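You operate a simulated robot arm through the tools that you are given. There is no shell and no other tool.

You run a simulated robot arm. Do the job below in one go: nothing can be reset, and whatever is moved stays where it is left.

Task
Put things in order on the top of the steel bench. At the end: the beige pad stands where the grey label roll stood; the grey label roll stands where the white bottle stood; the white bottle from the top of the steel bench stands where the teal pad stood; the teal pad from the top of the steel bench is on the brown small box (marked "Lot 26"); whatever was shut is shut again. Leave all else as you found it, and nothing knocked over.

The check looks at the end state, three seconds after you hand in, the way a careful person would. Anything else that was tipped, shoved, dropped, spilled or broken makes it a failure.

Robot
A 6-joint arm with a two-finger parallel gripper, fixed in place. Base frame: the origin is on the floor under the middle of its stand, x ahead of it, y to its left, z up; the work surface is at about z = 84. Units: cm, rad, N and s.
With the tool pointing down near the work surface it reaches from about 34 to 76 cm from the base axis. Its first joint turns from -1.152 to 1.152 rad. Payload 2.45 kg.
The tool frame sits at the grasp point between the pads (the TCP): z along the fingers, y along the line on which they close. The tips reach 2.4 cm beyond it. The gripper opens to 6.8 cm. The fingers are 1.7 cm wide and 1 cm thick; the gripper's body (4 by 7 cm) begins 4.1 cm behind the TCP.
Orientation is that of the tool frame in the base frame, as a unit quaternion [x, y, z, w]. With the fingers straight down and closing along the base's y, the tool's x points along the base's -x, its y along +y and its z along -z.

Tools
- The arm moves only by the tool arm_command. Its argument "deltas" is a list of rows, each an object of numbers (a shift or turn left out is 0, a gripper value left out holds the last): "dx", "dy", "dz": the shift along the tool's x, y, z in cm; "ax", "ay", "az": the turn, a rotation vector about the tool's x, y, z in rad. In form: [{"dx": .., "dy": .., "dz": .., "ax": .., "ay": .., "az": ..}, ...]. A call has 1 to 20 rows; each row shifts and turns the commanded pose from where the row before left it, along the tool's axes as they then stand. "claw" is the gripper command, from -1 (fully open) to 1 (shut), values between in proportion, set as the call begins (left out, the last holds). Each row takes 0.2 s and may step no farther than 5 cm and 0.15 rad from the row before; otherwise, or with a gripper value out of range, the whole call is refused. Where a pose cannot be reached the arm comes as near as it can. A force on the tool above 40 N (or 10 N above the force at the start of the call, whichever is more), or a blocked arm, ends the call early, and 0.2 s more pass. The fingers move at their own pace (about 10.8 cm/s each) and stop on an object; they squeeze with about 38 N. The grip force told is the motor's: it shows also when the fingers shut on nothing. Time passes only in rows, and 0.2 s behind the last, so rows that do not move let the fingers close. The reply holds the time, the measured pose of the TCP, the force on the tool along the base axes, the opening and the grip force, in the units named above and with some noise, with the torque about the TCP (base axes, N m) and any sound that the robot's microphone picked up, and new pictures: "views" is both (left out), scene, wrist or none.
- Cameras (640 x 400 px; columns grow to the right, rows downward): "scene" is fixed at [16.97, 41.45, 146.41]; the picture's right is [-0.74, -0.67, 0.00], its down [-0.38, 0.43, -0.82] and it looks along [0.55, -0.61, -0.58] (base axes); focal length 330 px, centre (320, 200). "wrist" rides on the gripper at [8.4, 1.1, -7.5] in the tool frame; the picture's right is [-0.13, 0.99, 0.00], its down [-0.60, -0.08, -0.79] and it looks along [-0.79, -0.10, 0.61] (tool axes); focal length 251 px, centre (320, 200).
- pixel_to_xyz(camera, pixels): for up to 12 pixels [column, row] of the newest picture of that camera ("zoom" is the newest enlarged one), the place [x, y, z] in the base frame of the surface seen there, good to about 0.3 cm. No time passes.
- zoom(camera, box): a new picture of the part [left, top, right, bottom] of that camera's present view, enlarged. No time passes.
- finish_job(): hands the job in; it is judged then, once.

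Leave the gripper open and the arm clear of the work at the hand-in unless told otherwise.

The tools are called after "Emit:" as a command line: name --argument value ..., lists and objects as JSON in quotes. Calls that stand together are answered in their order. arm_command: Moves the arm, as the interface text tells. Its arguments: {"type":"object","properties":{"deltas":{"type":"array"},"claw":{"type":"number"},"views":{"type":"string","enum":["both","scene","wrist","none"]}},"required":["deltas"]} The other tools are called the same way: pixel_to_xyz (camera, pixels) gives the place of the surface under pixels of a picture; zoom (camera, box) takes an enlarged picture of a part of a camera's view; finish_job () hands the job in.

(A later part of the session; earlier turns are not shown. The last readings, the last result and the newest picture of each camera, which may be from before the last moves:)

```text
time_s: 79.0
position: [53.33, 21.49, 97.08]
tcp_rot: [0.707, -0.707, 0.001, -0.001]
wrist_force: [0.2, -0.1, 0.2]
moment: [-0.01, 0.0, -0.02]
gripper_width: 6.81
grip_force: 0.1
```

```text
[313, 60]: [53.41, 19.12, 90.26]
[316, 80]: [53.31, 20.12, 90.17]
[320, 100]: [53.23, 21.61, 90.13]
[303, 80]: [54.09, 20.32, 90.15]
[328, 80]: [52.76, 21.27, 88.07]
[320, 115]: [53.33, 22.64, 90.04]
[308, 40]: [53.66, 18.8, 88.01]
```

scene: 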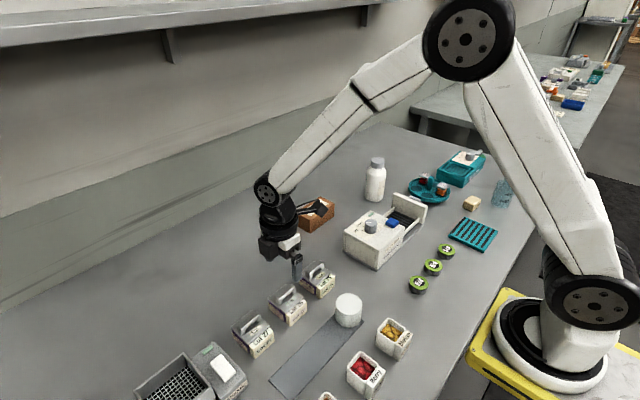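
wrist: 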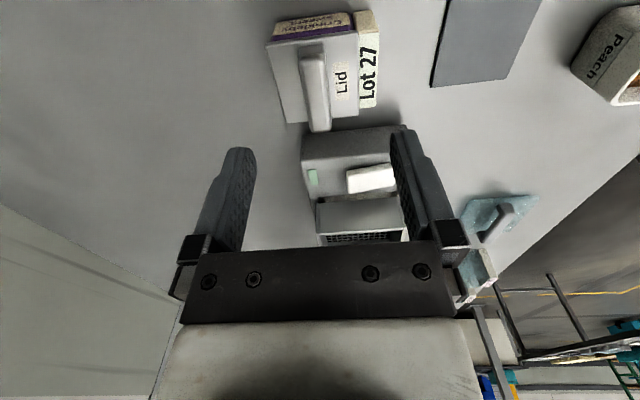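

Handle centre ≈ (53.35, 21.2). I descend, grip and lift Lot 27's lid.

Emit:
arm_command --deltas '[{"dz": 3, "dx": 0.2}, {"dz": 2.0}, {"dz": 1}, {}]' --views "none"

Emit:
arm_command --deltas '[{}, {}, {}, {"dz": -0.5}, {"dz": -0.5}, {"dz": -0.5}, {"dz": -2}, {"dz": -2}, {"dz": -2}, {}]' --claw 1 --views "both"

Emit:
zoom --camera "scene" --box '[215, 285, 290, 350]'

```text
time_s: 80.0
position: [53.3, 21.14, 91.08]
tcp_rot: [0.708, -0.706, 0.0, -0.001]
wrist_force: [1.2, 0.2, 0.0]
moment: [0.01, 0.0, 0.01]
gripper_width: 6.8
grip_force: 0.0
```

```text
time_s: 82.2
position: [53.25, 21.17, 98.51]
tcp_rot: [0.708, -0.706, 0.0, 0.0]
wrist_force: [-0.5, 0.3, 0.3]
moment: [0.0, 0.0, 0.0]
gripper_width: 1.47
grip_force: 34.1
```

scene: 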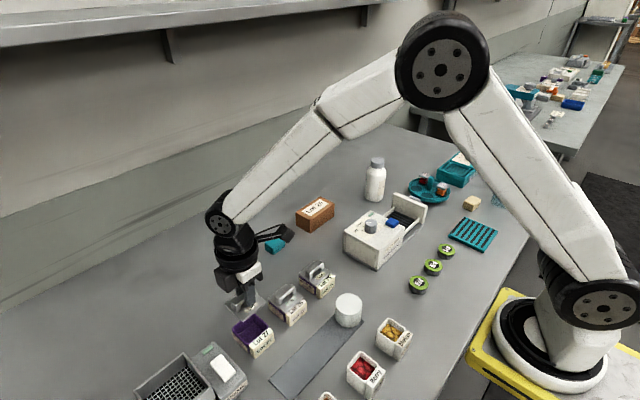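
wrist: 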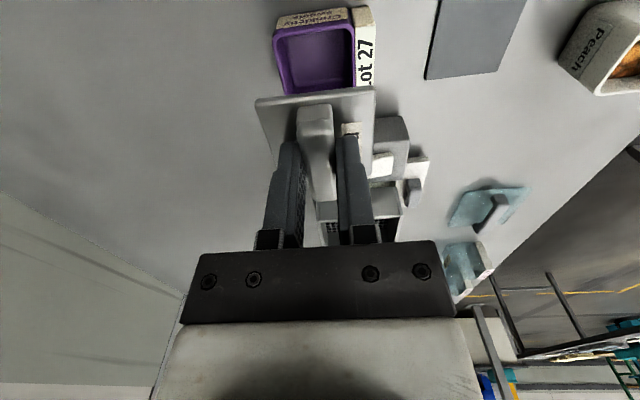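

```text
6.15 times, centred on (252, 318) of scene
```

zoom: 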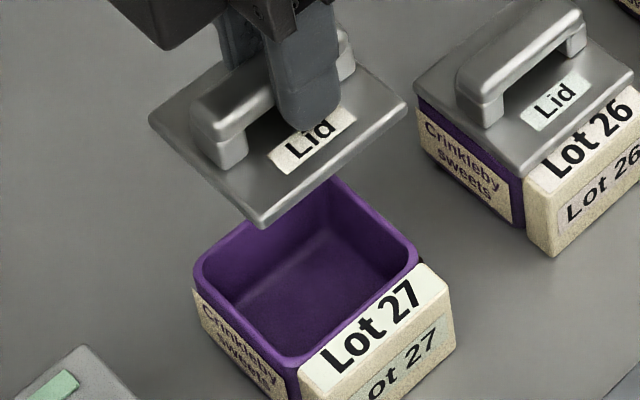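

Lot 27 is empty as well. I replace the lid, release and rise.

Emit:
arm_command --deltas '[{"dz": 2}, {"dz": 2}, {"dz": 2}, {"dz": 0.8}, {"dz": 0.4}, {"dz": 0.3}, {}]' --views "none"

Emit:
arm_command --deltas '[{}, {}, {"dz": -1}, {"dz": -3}, {"dz": -4}, {}]' --claw -1 --views "both"

Emit:
zoom --camera "scene" --box '[215, 285, 290, 350]'

```text
time_s: 83.8
position: [53.29, 21.15, 91.08]
tcp_rot: [0.708, -0.707, 0.001, -0.001]
wrist_force: [-0.8, -0.3, 2.3]
moment: [-0.04, -0.01, -0.03]
gripper_width: 1.47
grip_force: 33.8
```

```text
time_s: 85.2
position: [53.13, 21.08, 99.17]
tcp_rot: [0.707, -0.707, 0.0, 0.0]
wrist_force: [-0.6, -0.1, 0.0]
moment: [-0.01, 0.05, 0.01]
gripper_width: 6.8
grip_force: 0.1
```

scene: 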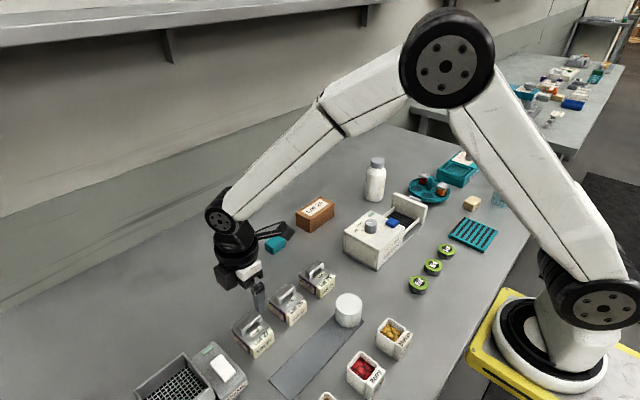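
wrist: 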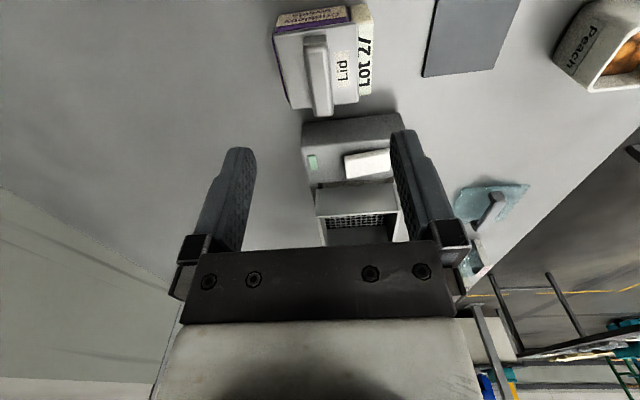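

```text
6.15 times, centred on (252, 318) of scene
```

zoom: 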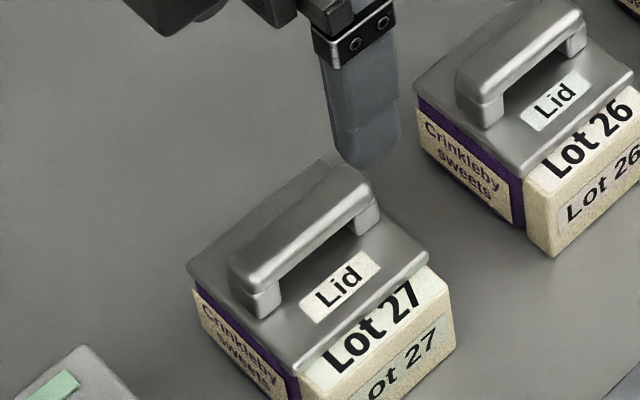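

All lids are back. The roll must be somewhere else, so I check the geometry of the wall shelf, the shaker drawer front and other places.

Emit:
pixel_to_xyz --camera "scene" --pixels '[[100, 30], [300, 10], [170, 45], [50, 150], [250, 130], [520, 100], [560, 115], [345, 75], [20, 310], [150, 300], [420, 110], [590, 330]]'

Emit:
zoom --camera "scene" --box '[0, 0, 400, 100]'

```text
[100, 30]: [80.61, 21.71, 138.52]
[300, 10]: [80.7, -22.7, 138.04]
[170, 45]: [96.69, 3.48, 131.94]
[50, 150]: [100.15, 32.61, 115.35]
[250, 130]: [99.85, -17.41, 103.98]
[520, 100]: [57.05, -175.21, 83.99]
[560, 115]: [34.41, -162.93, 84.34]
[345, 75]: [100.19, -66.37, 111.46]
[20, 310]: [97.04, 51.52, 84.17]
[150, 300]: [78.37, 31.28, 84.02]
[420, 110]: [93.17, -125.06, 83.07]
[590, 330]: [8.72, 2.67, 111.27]
```

```text
1.60 times, centred on (200, 50) of scene
```

zoom: 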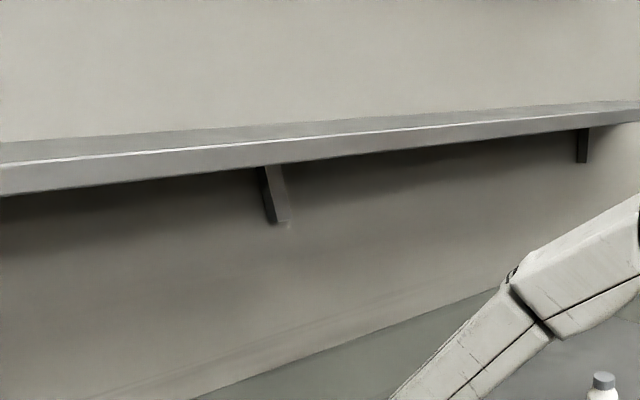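

The shelf is bare. The only unexplored closed space is under the sieve, in the shaker's drawer. I'll go to its front and look with a tilted camera at a low angle.

Emit:
arm_command --deltas '[{"dz": -4}, {"dz": -4}, {"az": 0.145}, {"az": 0.145}, {"az": 0.145}, {"az": 0.145}, {"az": 0.145}, {"az": 0.145}, {"az": 0.145}, {"az": 0.145}, {"az": 0.145}, {"az": 0.145}, {"az": 0.121}, {"dx": 4, "dy": 2.5}, {"dx": 4, "dy": 2.5}, {"dx": 4, "dy": 2.5}, {"dx": 4, "dy": 2.5}, {"dx": 3, "dy": 2}, {}]' --views "wrist"

```text
time_s: 89.2
position: [34.09, 33.22, 106.95]
tcp_rot: [-0.001, 1.0, 0.0, 0.001]
wrist_force: [-0.5, 0.1, -0.3]
moment: [0.0, -0.01, 0.01]
gripper_width: 6.8
grip_force: 0.0
```

wrist: 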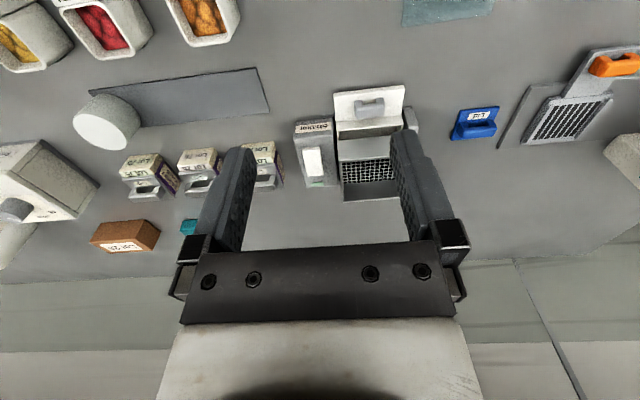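

I tilt the tool forward about 26° and come lower for a near-horizontal look at the drawer front.

Emit:
arm_command --deltas '[{"ay": -0.15}, {"ay": -0.15}, {"ay": -0.15}, {"dz": 3.6, "dx": 1.74, "dy": 1.2}, {"dz": 3.6, "dx": 1.74, "dy": 1.2}, {"dz": 3.6, "dx": 1.74, "dy": 1.2}, {}]' --views "wrist"

Emit:
zoom --camera "wrist" --box '[240, 60, 440, 240]'

```text
time_s: 90.8
position: [36.28, 35.66, 95.11]
tcp_rot: [0.0, 0.975, 0.001, 0.222]
wrist_force: [-1.0, -0.2, -1.5]
moment: [-0.01, -0.03, 0.03]
gripper_width: 6.81
grip_force: 0.1
out of reach, approached as far as the arm can: row 3, 4, 5, 6
```

wrist: 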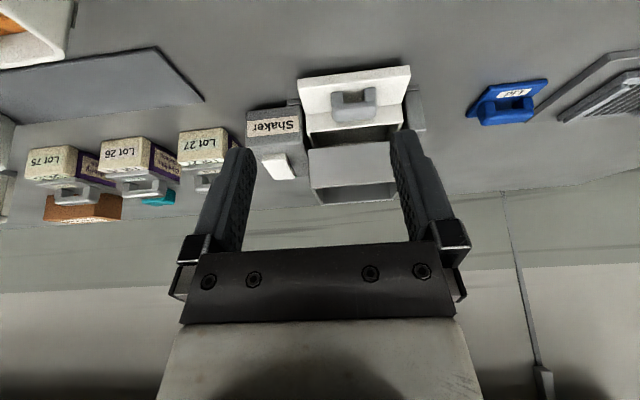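

```text
2.22 times, centred on (340, 150) of wrist
```

zoom: 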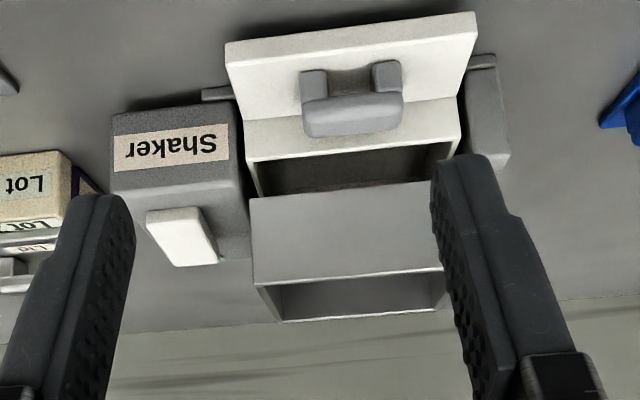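

Emit:
pixel_to_xyz --camera "zoom" --pixels '[[260, 70], [440, 45], [350, 120], [300, 145], [250, 150], [340, 175], [300, 180], [340, 230], [340, 272], [215, 95], [170, 150], [490, 62]]'

```text
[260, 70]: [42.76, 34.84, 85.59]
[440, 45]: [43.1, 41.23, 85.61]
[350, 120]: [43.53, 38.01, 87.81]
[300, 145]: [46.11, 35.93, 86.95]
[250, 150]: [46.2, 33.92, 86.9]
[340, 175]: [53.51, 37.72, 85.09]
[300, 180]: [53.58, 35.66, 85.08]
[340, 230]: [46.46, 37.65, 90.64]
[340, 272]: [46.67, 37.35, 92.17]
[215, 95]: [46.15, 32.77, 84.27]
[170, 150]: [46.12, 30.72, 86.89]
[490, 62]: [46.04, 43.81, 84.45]
```

Looking over the drawer front I can see its floor back to x≈53.5, and it's empty. So the roll isn't in the shaker. I straighten the tool and go inspect the left end (clear Lot 29/57 containers, lids, grate) more closely.

Emit:
arm_command --deltas '[{"dz": -3.6, "dx": -1.74}, {"dz": -3.6, "dx": -1.74}, {"dz": -3.6, "dx": -1.74}, {"ay": 0.15}, {"ay": 0.15}, {"ay": 0.15}, {"az": -0.145}, {"az": -0.145}, {"az": -0.145}, {"az": -0.145}, {"az": -0.145}, {"az": -0.145}, {"az": -0.145}, {"az": -0.145}, {"az": -0.145}, {"az": -0.145}, {"az": -0.121}, {}]' --views "wrist"

```text
time_s: 94.6
position: [36.29, 35.7, 107.03]
tcp_rot: [0.708, -0.706, 0.001, -0.001]
wrist_force: [0.1, -0.7, -0.3]
moment: [-0.03, -0.02, -0.02]
gripper_width: 6.8
grip_force: 0.1
```

wrist: 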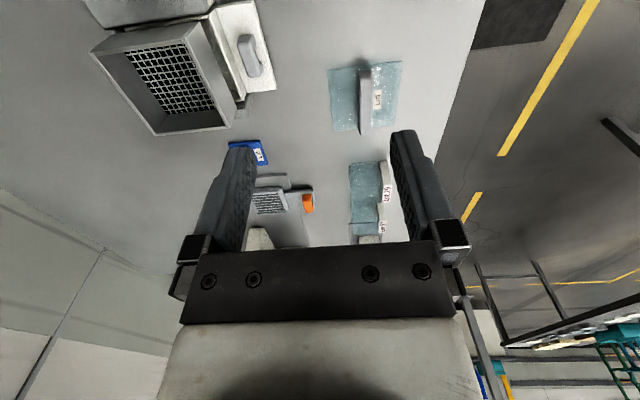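

I move further towards +y and up for a better look.

Emit:
arm_command --deltas '[{"dx": -3.5, "dz": -2.5}, {"dx": -3.5, "dz": -2.5}, {"dx": -3.5, "dz": -2.5}, {"dx": -2, "dz": -1}, {}]' --views "wrist"

Emit:
zoom --camera "wrist" --box '[220, 100, 430, 250]'

Emit:
zoom --camera "wrist" --box '[0, 0, 320, 200]'

```text
time_s: 95.8
position: [36.33, 48.26, 115.54]
tcp_rot: [0.708, -0.706, 0.0, -0.001]
wrist_force: [-1.3, -0.1, 0.2]
moment: [-0.01, 0.01, -0.03]
gripper_width: 6.79
grip_force: 0.0
```

wrist: 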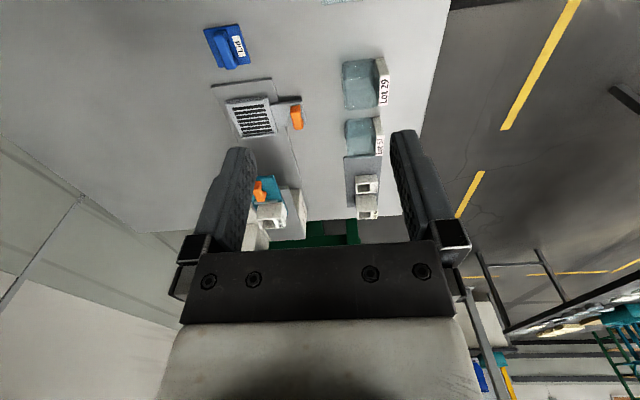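

```text
2.67 times, centred on (325, 175) of wrist
```

zoom: 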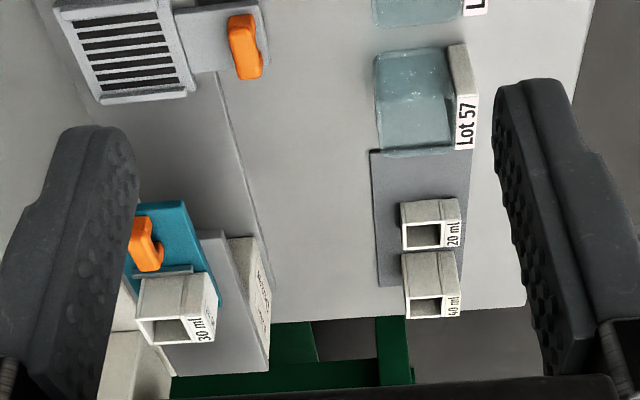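

```text
2.00 times, centred on (160, 100) of wrist
```

zoom: 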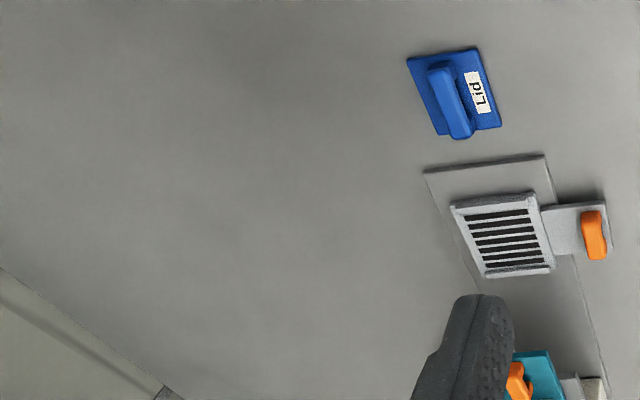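

No roll at the left end either. The white cylinder sits on a 22 cm strip that looks like a slide track; it may be a cover that slides rather than lifts. I'll test that gently: grip it across x and try to draw it along the strip (+y). First I turn the gripper and move over it.

Emit:
arm_command --deltas '[{"az": 0.15}, {"az": 0.15}, {"az": 0.15}, {"az": 0.15}, {"az": 0.15}, {"az": 0.15}, {"az": 0.15}, {"az": 0.15}, {"az": 0.15}, {"az": 0.15}, {"az": 0.15}, {"az": 0.15}, {"az": 0.15}, {"az": 0.15}, {"az": 0.15}, {"az": 0.15}, {"az": 0.15}, {"az": 0.15}, {"az": 0.15}, {"az": 0.15}]' --views "none"

Emit:
arm_command --deltas '[{"az": 0.14}, {"dx": -4.8}, {"dx": -4.8}, {"dx": -4.8}, {"dx": -4.8}, {"dx": -4.8}, {"dx": -4.8}, {"dx": -4.8}, {"dx": -4.8}, {"dx": -4.7}, {"dy": 2.7, "dz": 3}, {"dy": 2.7, "dz": 3}, {"dz": 4.5}, {"dz": 4.5}, {"dz": 3}, {}]' --views "both"

```text
time_s: 100.0
position: [36.41, 48.15, 115.57]
tcp_rot: [0.655, 0.756, 0.002, 0.001]
wrist_force: [0.4, 0.4, 0.5]
moment: [0.03, -0.01, -0.01]
gripper_width: 6.79
grip_force: 0.1
```

```text
time_s: 103.4
position: [42.02, 5.12, 97.71]
tcp_rot: [0.705, 0.71, 0.0, 0.0]
wrist_force: [0.7, -0.4, 0.4]
moment: [0.02, 0.01, -0.03]
gripper_width: 6.8
grip_force: 0.0
```

scene: 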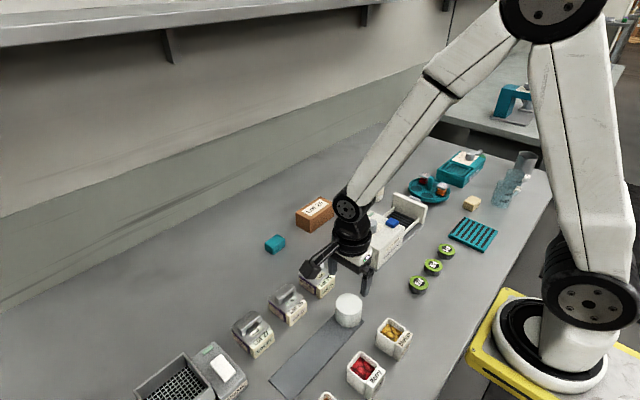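
wrist: 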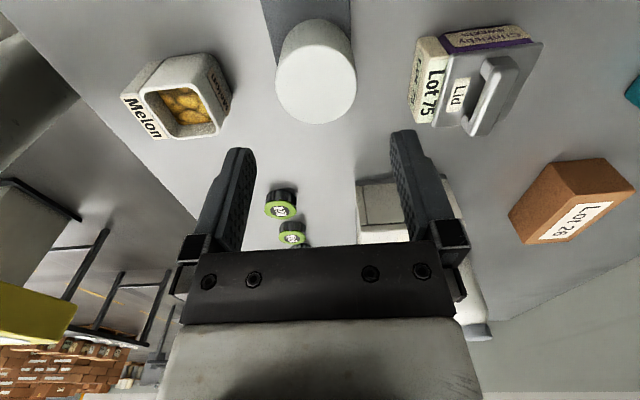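

Aligned over the cylinder. I descend and close on it across x.

Emit:
arm_command --deltas '[{"dz": 3, "dx": -0.45, "dy": -0.12}, {"dz": 3}, {"dz": 2.4}, {"dz": 1.9}, {}]' --views "none"

Emit:
arm_command --deltas '[{}, {}, {}]' --claw 1 --views "wrist"

```text
time_s: 104.6
position: [41.97, 4.54, 87.25]
tcp_rot: [0.705, 0.709, 0.001, 0.001]
wrist_force: [-0.3, 0.2, 0.7]
moment: [0.0, 0.02, 0.01]
gripper_width: 6.8
grip_force: 0.0
```

```text
time_s: 105.4
position: [41.94, 4.59, 87.3]
tcp_rot: [0.705, 0.709, 0.0, 0.001]
wrist_force: [0.2, -0.4, -0.7]
moment: [-0.02, 0.0, 0.02]
gripper_width: 5.52
grip_force: 38.2
```

wrist: 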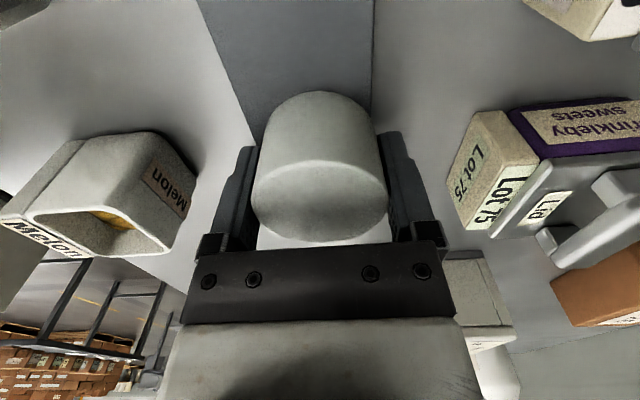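

Gripped (5.5 cm). Now a small test draw of 1 cm towards +y.

Emit:
arm_command --deltas '[{"dx": 0.3}, {"dx": 0.3}, {"dx": 0.4}, {}]' --views "both"

Emit:
zoom --camera "scene" --box '[310, 260, 410, 340]'

```text
time_s: 106.4
position: [41.79, 5.58, 87.33]
tcp_rot: [0.705, 0.709, 0.001, 0.002]
wrist_force: [-0.6, -0.1, 0.6]
moment: [-0.01, 0.01, 0.01]
gripper_width: 5.49
grip_force: 38.4
```

scene: 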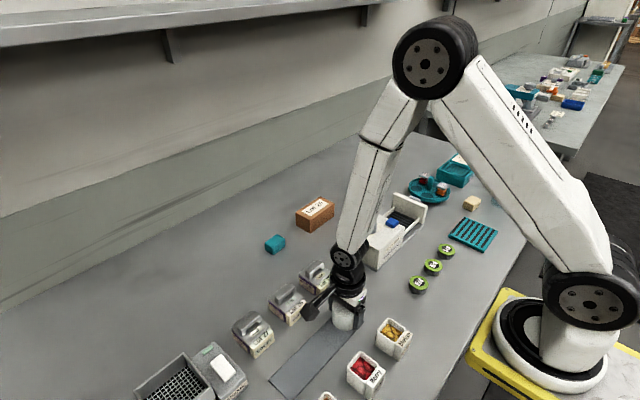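
wrist: 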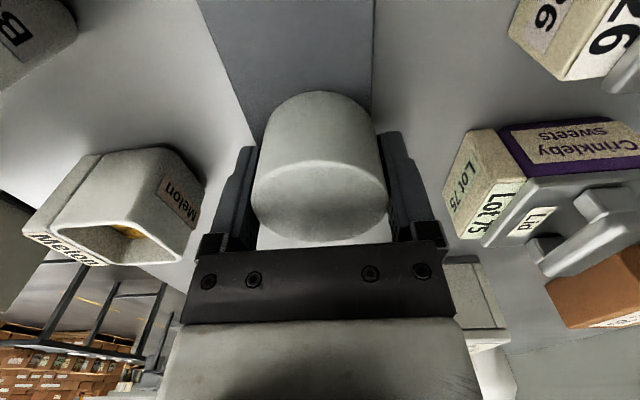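

```text
5.00 times, centred on (360, 300) of scene
```

zoom: 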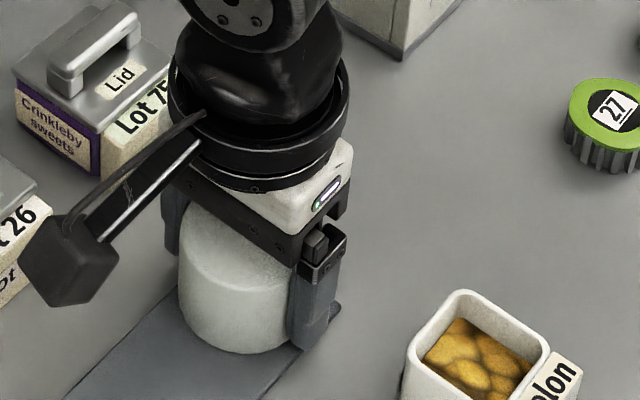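

It slides freely along the strip: it's a sliding cover. I draw it on slowly, 2 cm more, watching what appears behind it.

Emit:
arm_command --deltas '[{"dx": 0.5}, {"dx": 0.5}, {"dx": 0.5}, {"dx": 0.5}, {}]' --views "both"

Emit:
zoom --camera "scene" --box '[310, 260, 410, 340]'

```text
time_s: 107.6
position: [41.95, 7.67, 87.2]
tcp_rot: [0.704, 0.71, 0.0, 0.0]
wrist_force: [0.0, 0.5, 1.0]
moment: [-0.04, 0.01, -0.02]
gripper_width: 5.52
grip_force: 37.6
```

scene: 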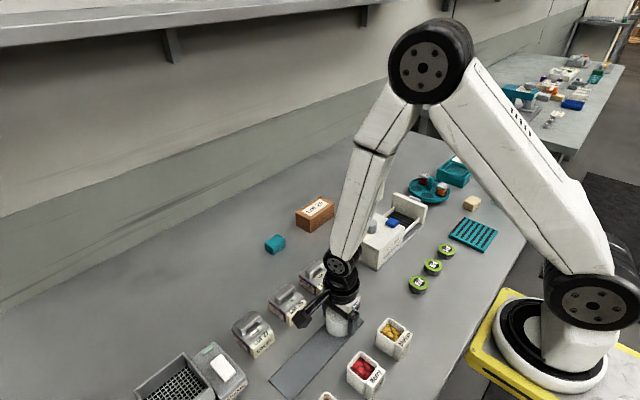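
wrist: 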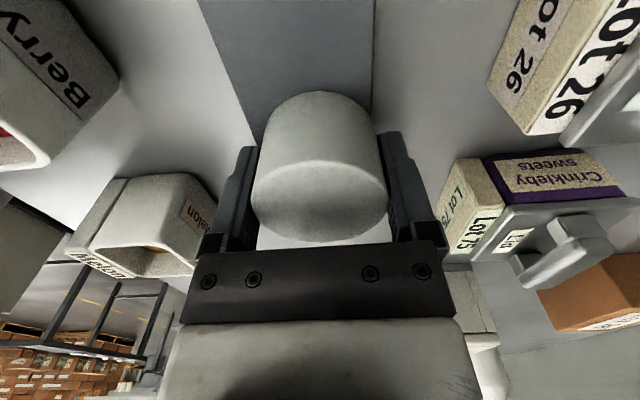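

```text
5.00 times, centred on (360, 300) of scene
```

zoom: 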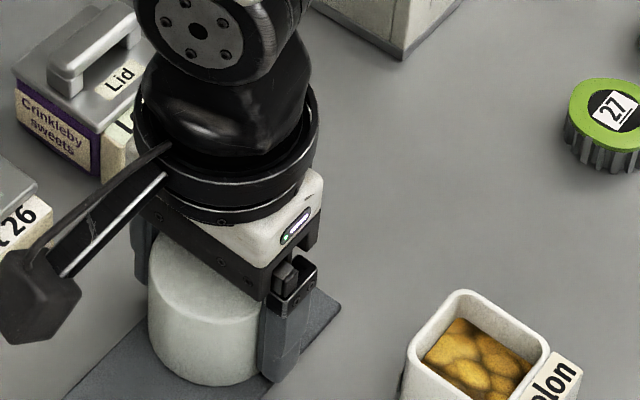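

Still sliding easily. I continue another 5 cm and check again.

Emit:
arm_command --deltas '[{"dx": 0.8}, {"dx": 0.8}, {"dx": 0.8}, {"dx": 0.8}, {"dx": 0.8}, {"dx": 0.8}, {}]' --views "both"

Emit:
zoom --camera "scene" --box '[310, 260, 410, 340]'

```text
time_s: 109.2
position: [41.88, 12.49, 87.3]
tcp_rot: [0.705, 0.709, 0.001, 0.0]
wrist_force: [0.0, -4.1, 6.2]
moment: [-0.12, 0.09, 0.04]
gripper_width: 5.5
grip_force: 38.0
```

scene: 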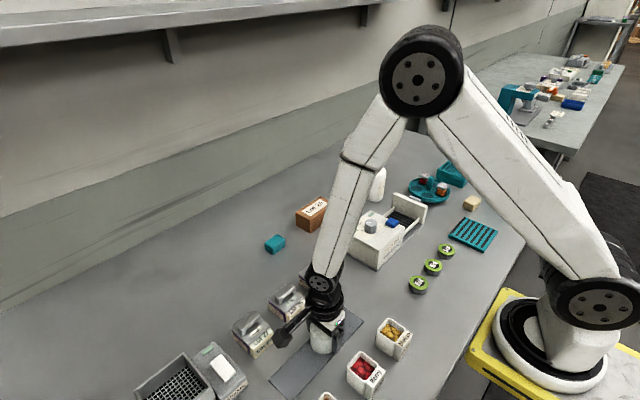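
wrist: 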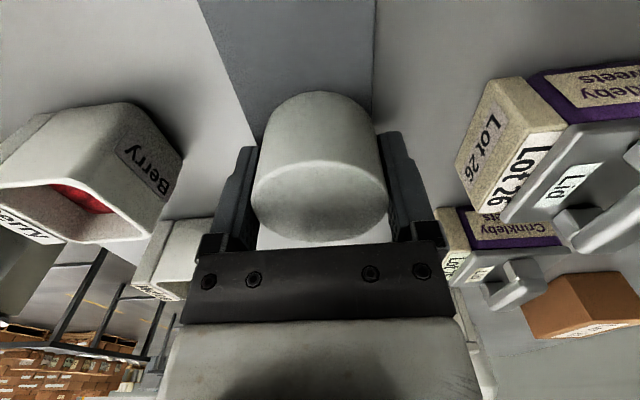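

```text
5.00 times, centred on (360, 300) of scene
```

zoom: 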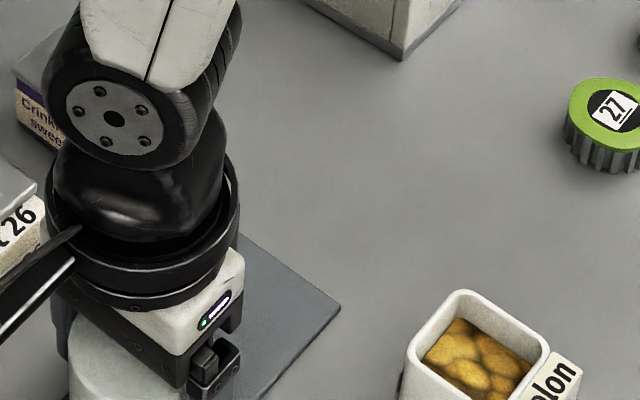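

The uncovered strip behind it is bare; nothing was hidden there. It is only a slider fixture. I slide it back exactly 7.8 cm to its original place.

Emit:
arm_command --deltas '[{"dx": -0.8}, {"dx": -0.8}, {"dx": -0.8}, {"dx": -0.8}, {"dx": -0.8}, {"dx": -0.8}, {"dx": -0.8}, {"dx": -0.8}, {"dx": -0.8}, {"dx": -0.6}, {}]' --views "both"

Emit:
zoom --camera "scene" --box '[310, 260, 410, 340]'

```text
time_s: 111.6
position: [41.89, 4.67, 87.18]
tcp_rot: [0.705, 0.71, 0.0, 0.001]
wrist_force: [1.4, 4.4, 6.9]
moment: [0.2, 0.02, -0.05]
gripper_width: 5.51
grip_force: 37.6
```

scene: 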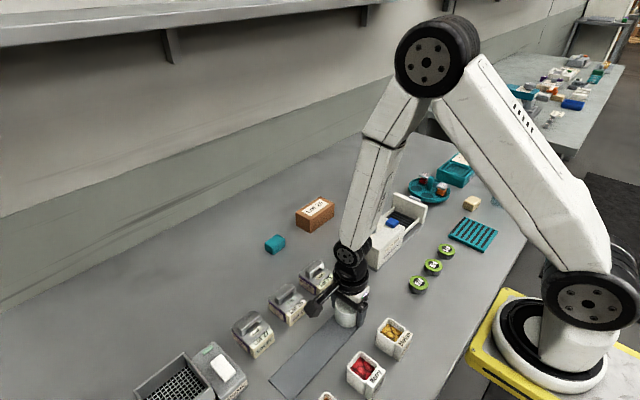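
wrist: 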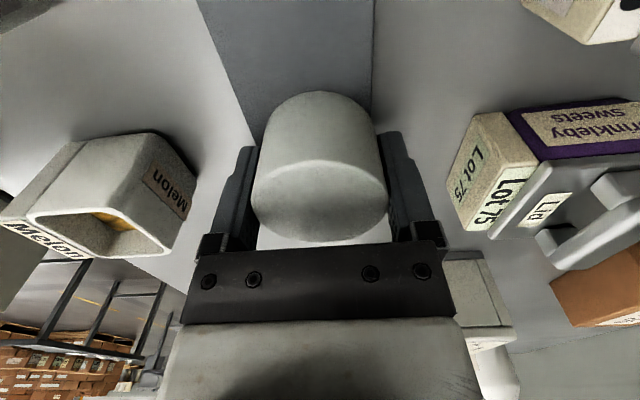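

```text
5.00 times, centred on (360, 300) of scene
```

zoom: 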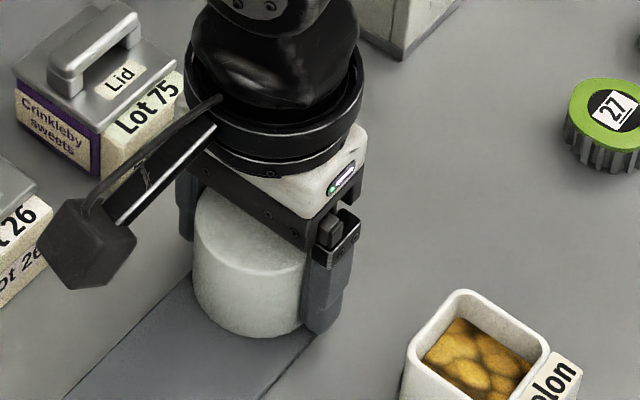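

The slider is back at y ≈ 4.6. I release it and rise.

Emit:
arm_command --deltas '[{}, {}, {}, {"dz": -2}, {"dz": -4}, {"dz": -4}, {"dz": -4}, {"dz": -4}, {}]' --claw -1 --views "both"

Emit:
zoom --camera "scene" --box '[310, 260, 410, 340]'

Emit:
pixel_to_xyz --camera "scene" --pixels '[[349, 302], [336, 302], [362, 302], [349, 310], [349, 294]]'

```text
time_s: 113.6
position: [41.73, 4.53, 105.45]
tcp_rot: [0.705, 0.709, 0.0, 0.0]
wrist_force: [-0.2, 0.1, 0.2]
moment: [0.0, -0.01, 0.01]
gripper_width: 6.81
grip_force: 0.1
```

scene: 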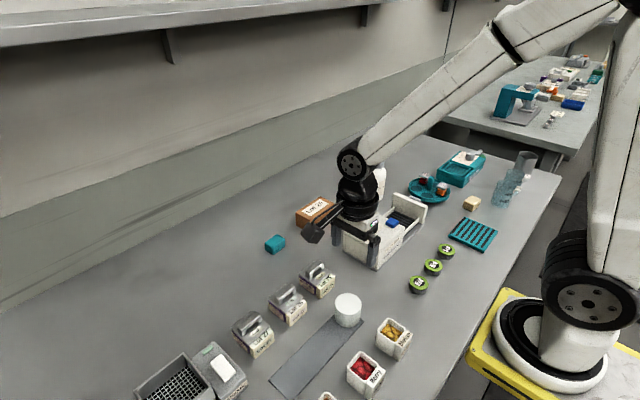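
wrist: 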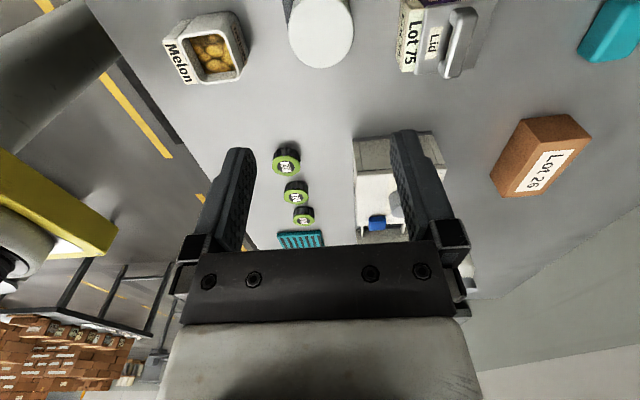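

```text
5.00 times, centred on (360, 300) of scene
```

zoom: 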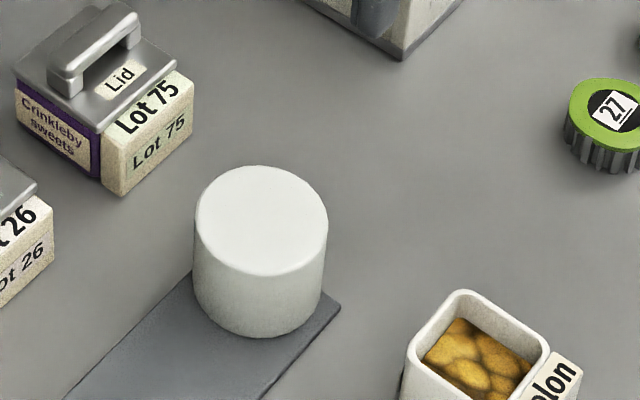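

```text
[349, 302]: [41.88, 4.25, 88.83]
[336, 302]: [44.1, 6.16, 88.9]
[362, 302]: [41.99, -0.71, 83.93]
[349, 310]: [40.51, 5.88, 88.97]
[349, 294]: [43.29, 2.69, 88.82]
```

The slider is back within about a millimetre. I want a sharper look through the slot into the shaker drawer, so I'll go back to the low tilted viewpoint and zoom strongly there.

Emit:
arm_command --deltas '[{"az": -0.15}, {"az": -0.15}, {"az": -0.15}, {"az": -0.15}, {"az": -0.15}, {"az": -0.15}, {"az": -0.15}, {"az": -0.15}, {"az": -0.15}, {"az": -0.15}, {"az": -0.07}, {"dy": 4.8}, {"dy": 4.8}, {"dy": 4.8}, {"dy": 4.8}, {"dy": 4.8}, {"dy": 4.8}, {"dy": 2, "dx": 3}, {"dx": 4}, {}]' --views "none"

Emit:
arm_command --deltas '[{"ay": -0.15}, {"ay": -0.15}, {"ay": -0.1}, {"dz": 3.6, "dx": 1.6}, {"dz": 3.6, "dx": 1.6}, {"dz": 3.6, "dx": 1.6}, {}]' --views "wrist"

```text
time_s: 117.8
position: [34.71, 35.39, 105.26]
tcp_rot: [-0.002, 1.0, 0.0, 0.001]
wrist_force: [0.0, 0.6, -0.3]
moment: [-0.04, 0.0, 0.04]
gripper_width: 6.79
grip_force: 0.1
```

```text
time_s: 119.4
position: [35.25, 35.07, 93.45]
tcp_rot: [-0.001, 0.98, 0.0, 0.198]
wrist_force: [0.0, -0.1, 0.1]
moment: [-0.03, -0.05, 0.0]
gripper_width: 6.79
grip_force: 0.0
out of reach, approached as far as the arm can: row 3
```

wrist: 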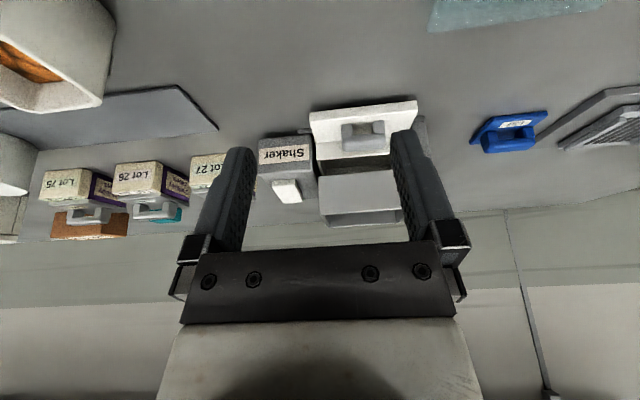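

Emit:
zoom --camera "wrist" --box '[300, 90, 430, 200]'

Emit:
pixel_to_xyz --camera "zoom" --pixels '[[220, 325], [300, 315], [380, 305], [220, 310], [300, 298], [150, 200], [150, 270], [480, 60]]'

```text
3.64 times, centred on (365, 145) of wrist
```

zoom: 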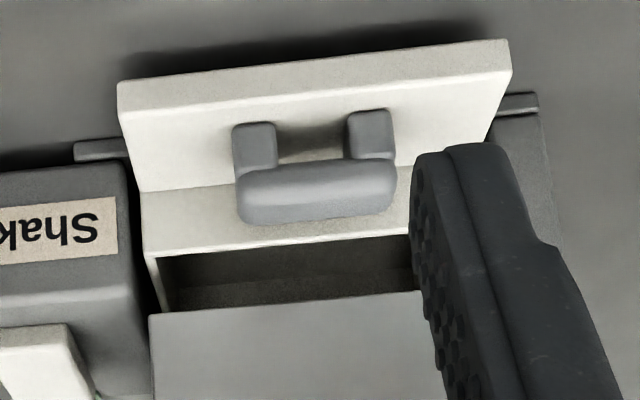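

```text
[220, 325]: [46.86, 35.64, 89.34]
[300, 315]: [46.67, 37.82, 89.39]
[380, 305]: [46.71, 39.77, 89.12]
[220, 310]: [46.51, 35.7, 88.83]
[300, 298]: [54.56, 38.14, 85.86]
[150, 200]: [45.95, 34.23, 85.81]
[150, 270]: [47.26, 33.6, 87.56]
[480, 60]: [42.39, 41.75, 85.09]
```

The shaker drawer is clearly empty. The sides of objects facing away from the robot (+x sides) I have not seen properly. I straighten the tool, rise, and turn the camera around to look back from the wall side.

Emit:
arm_command --deltas '[{"dz": -3.6, "dx": -1.6}, {"dz": -3.6, "dx": -1.6}, {"dz": -3.6, "dx": -1.6}, {"ay": 0.15}, {"ay": 0.15}, {"ay": 0.1}, {"dx": -4.8}, {"dx": -4.8}, {"dx": -4.8}, {"dx": -4}, {"dz": -3}, {"dy": -4.8}, {"dy": -4.8}, {"dy": -4.8}, {"dy": -4}, {}]' --views "none"

Emit:
arm_command --deltas '[{"az": -0.15}, {"az": -0.15}, {"az": -0.15}, {"az": -0.15}, {"az": -0.15}, {"az": -0.15}, {"az": -0.15}, {"az": -0.15}, {"az": -0.15}, {"az": -0.15}, {"az": -0.15}, {"az": -0.15}, {"az": -0.15}, {"az": -0.15}, {"az": -0.15}, {"az": -0.15}, {"az": -0.15}, {"az": -0.15}, {}]' --views "both"

```text
time_s: 122.8
position: [53.55, 16.76, 108.26]
tcp_rot: [-0.002, 1.0, 0.0, -0.001]
wrist_force: [0.0, 0.7, 0.2]
moment: [0.01, -0.01, 0.01]
gripper_width: 6.77
grip_force: 0.1
```

```text
time_s: 126.8
position: [53.71, 16.84, 108.16]
tcp_rot: [0.977, -0.215, 0.001, 0.0]
wrist_force: [-0.5, 0.3, 0.6]
moment: [-0.05, -0.02, -0.01]
gripper_width: 6.78
grip_force: 0.0
```

scene: 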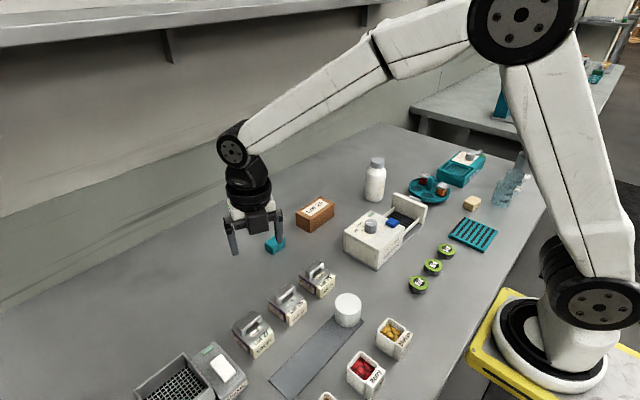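
wrist: 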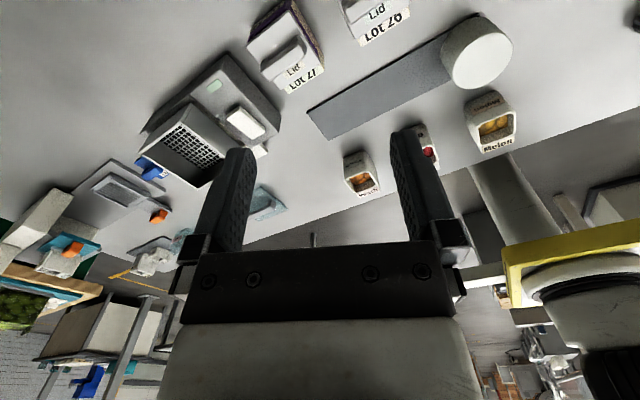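

Emit:
zoom --camera "wrist" --box '[0, 120, 250, 400]'

Emit:
zoom --camera "wrist" --box '[300, 0, 560, 200]'

Emit:
zoom --camera "wrist" --box '[100, 30, 340, 200]'

Emit:
zoom --camera "wrist" --box '[440, 180, 640, 400]'

```text
1.43 times, centred on (125, 260) of wrist
```

zoom: 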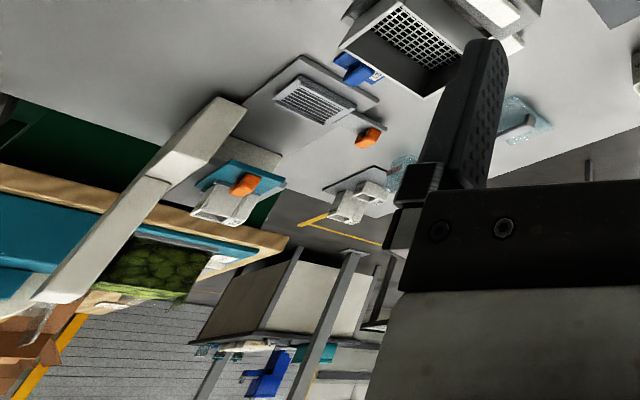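

```text
2.00 times, centred on (430, 100) of wrist
```

zoom: 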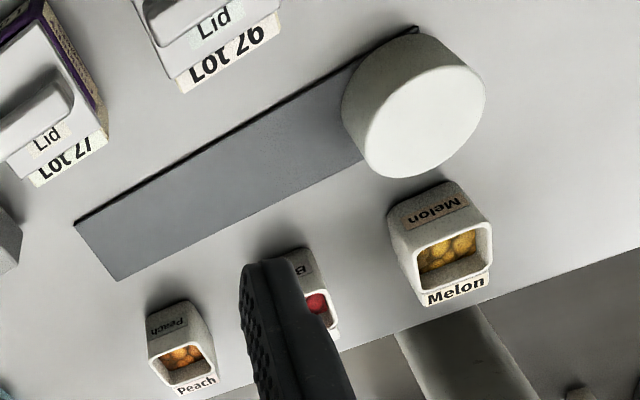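

```text
2.35 times, centred on (220, 115) of wrist
```

zoom: 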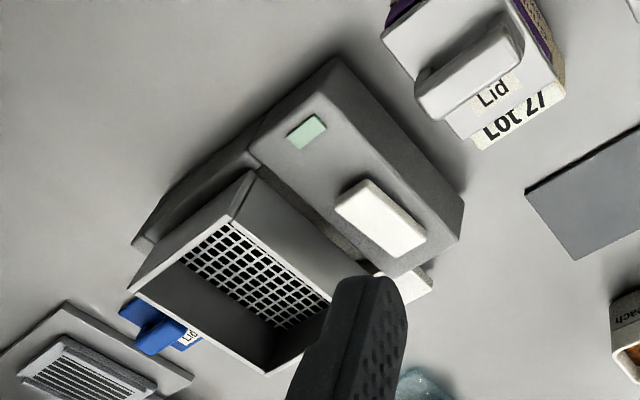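

```text
1.82 times, centred on (540, 290) of wrist
```

zoom: 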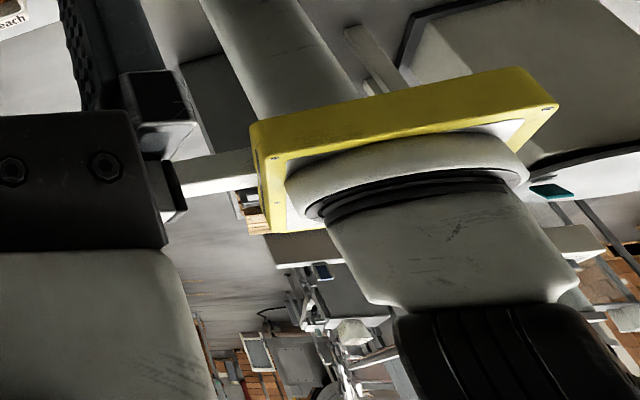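

The cylinder is closed from this side as well, and there's nothing new. Let me zoom closely at remaining items: the lime caps, the beakers with tags, and the grey tumbler on the right end.

Emit:
zoom --camera "scene" --box '[400, 235, 470, 300]'

Emit:
zoom --camera "scene" --box '[485, 140, 545, 215]'

Emit:
zoom --camera "scene" --box '[405, 165, 455, 210]'

Emit:
zoom --camera "scene" --box '[355, 150, 400, 205]'

```text
6.15 times, centred on (435, 268) of scene
```

zoom: 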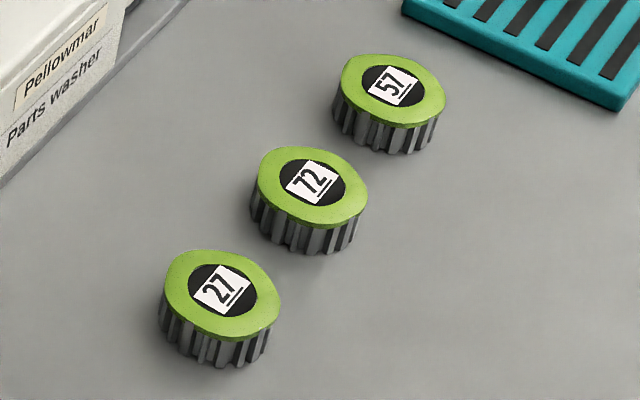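

```text
5.33 times, centred on (515, 178) of scene
```

zoom: 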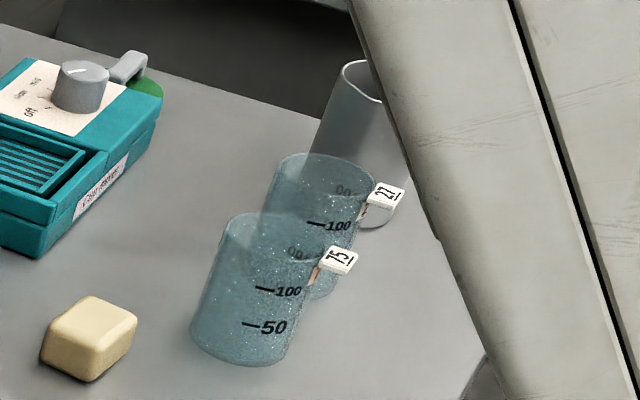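

```text
8.89 times, centred on (430, 188) of scene
```

zoom: 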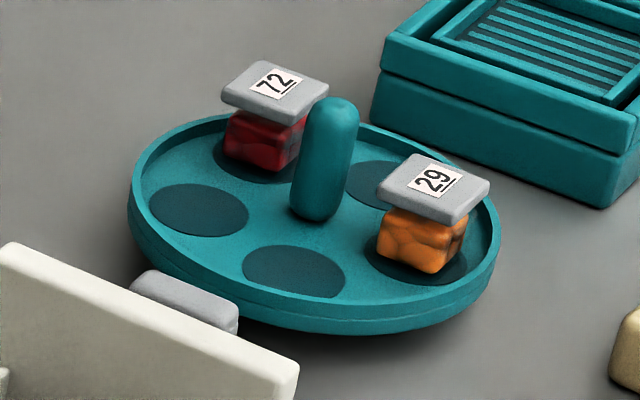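

```text
7.27 times, centred on (378, 178) of scene
```

zoom: 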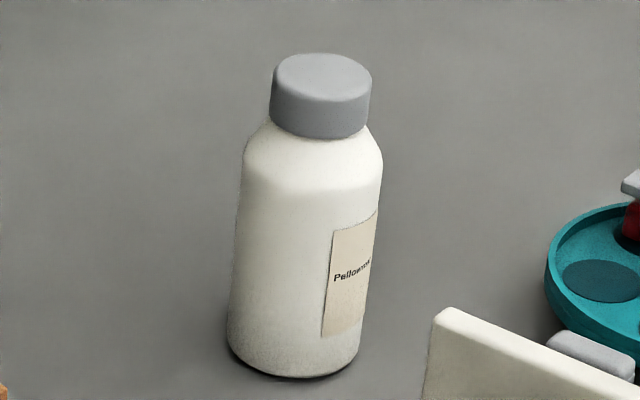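

Let me test the cylinder's lift once more, carefully, since that is the only other possibility. I check the washer's near edge first for clearance.

Emit:
pixel_to_xyz --camera "scene" --pixels '[[346, 238], [375, 262], [376, 270], [348, 252], [403, 240], [428, 205], [349, 310], [340, 300]]'

Emit:
arm_command --deltas '[{"az": 0.15}, {"az": 0.15}, {"az": 0.15}, {"az": 0.15}, {"az": 0.15}, {"az": 0.15}, {"az": 0.15}, {"az": 0.08}, {"dx": 3.1, "dy": 3}, {"dx": 3, "dy": 3}, {"dx": 3, "dy": 3}, {"dx": 3, "dy": 2.85}, {"dz": 4}, {"dz": 4}, {}]' --views "wrist"

```text
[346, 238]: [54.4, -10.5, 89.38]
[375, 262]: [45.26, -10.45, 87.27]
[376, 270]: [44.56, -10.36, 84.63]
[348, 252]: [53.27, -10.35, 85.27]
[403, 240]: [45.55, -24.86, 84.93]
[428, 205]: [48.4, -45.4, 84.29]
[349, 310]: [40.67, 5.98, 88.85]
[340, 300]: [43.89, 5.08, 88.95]
```

```text
time_s: 130.0
position: [41.96, 4.64, 100.19]
tcp_rot: [0.708, -0.706, 0.001, 0.0]
wrist_force: [0.1, 0.1, -0.2]
moment: [-0.03, 0.0, 0.01]
gripper_width: 6.81
grip_force: 0.0
```

wrist: 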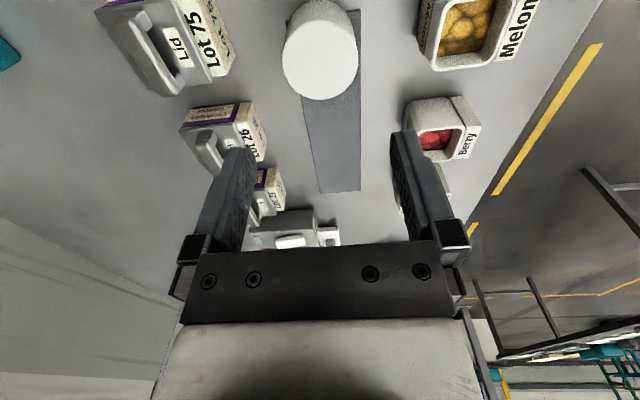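

Clearance is fine (washer face at y ≈ -10.4). I descend, grip, and lift only 0.4 cm with an immediate force reading.

Emit:
arm_command --deltas '[{"dz": 4}, {"dz": 4}, {"dz": 3}, {"dz": 1.9}, {}]' --views "none"

Emit:
arm_command --deltas '[{}, {}, {}]' --claw 1 --views "wrist"

Emit:
arm_command --deltas '[{"dz": -0.3}]' --views "none"

Emit:
arm_command --deltas '[{"dz": -0.3}]' --views "wrist"

```text
time_s: 131.2
position: [41.79, 4.59, 87.36]
tcp_rot: [-0.707, 0.707, 0.0, 0.001]
wrist_force: [0.3, -0.1, -0.3]
moment: [0.0, 0.0, -0.01]
gripper_width: 6.8
grip_force: 0.1
```

```text
time_s: 132.0
position: [41.98, 4.61, 87.29]
tcp_rot: [0.708, -0.706, 0.001, -0.002]
wrist_force: [0.3, 0.9, 0.7]
moment: [0.02, 0.03, 0.01]
gripper_width: 5.5
grip_force: 38.3
```

wrist: 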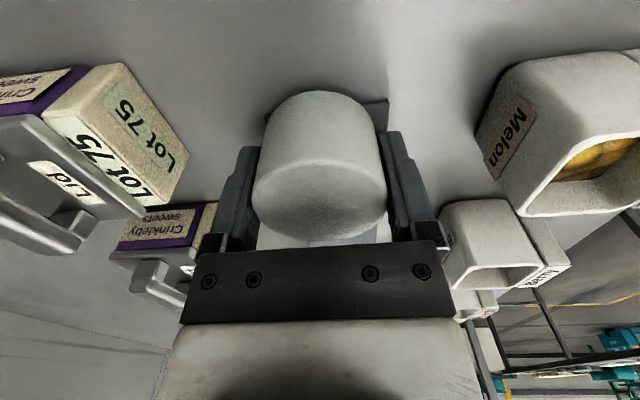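

```text
time_s: 132.4
position: [42.0, 4.78, 87.63]
tcp_rot: [0.708, -0.706, 0.0, -0.001]
wrist_force: [-0.5, 0.7, -1.3]
moment: [0.01, 0.0, 0.01]
gripper_width: 5.5
grip_force: 38.0
```

```text
time_s: 132.8
position: [41.95, 4.8, 87.82]
tcp_rot: [0.708, -0.706, 0.001, -0.001]
wrist_force: [0.7, 0.9, -1.3]
moment: [0.02, -0.02, -0.03]
gripper_width: 5.53
grip_force: 37.9
```

wrist: 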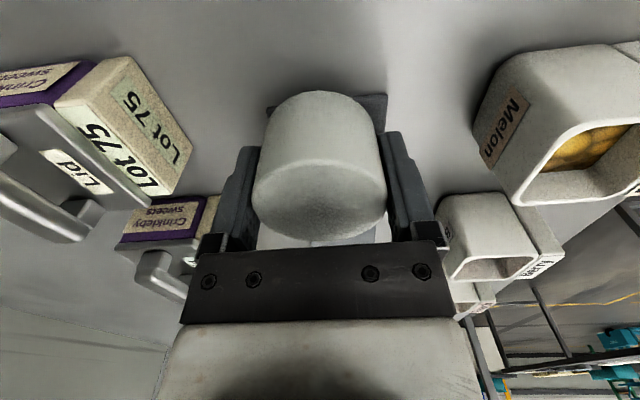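

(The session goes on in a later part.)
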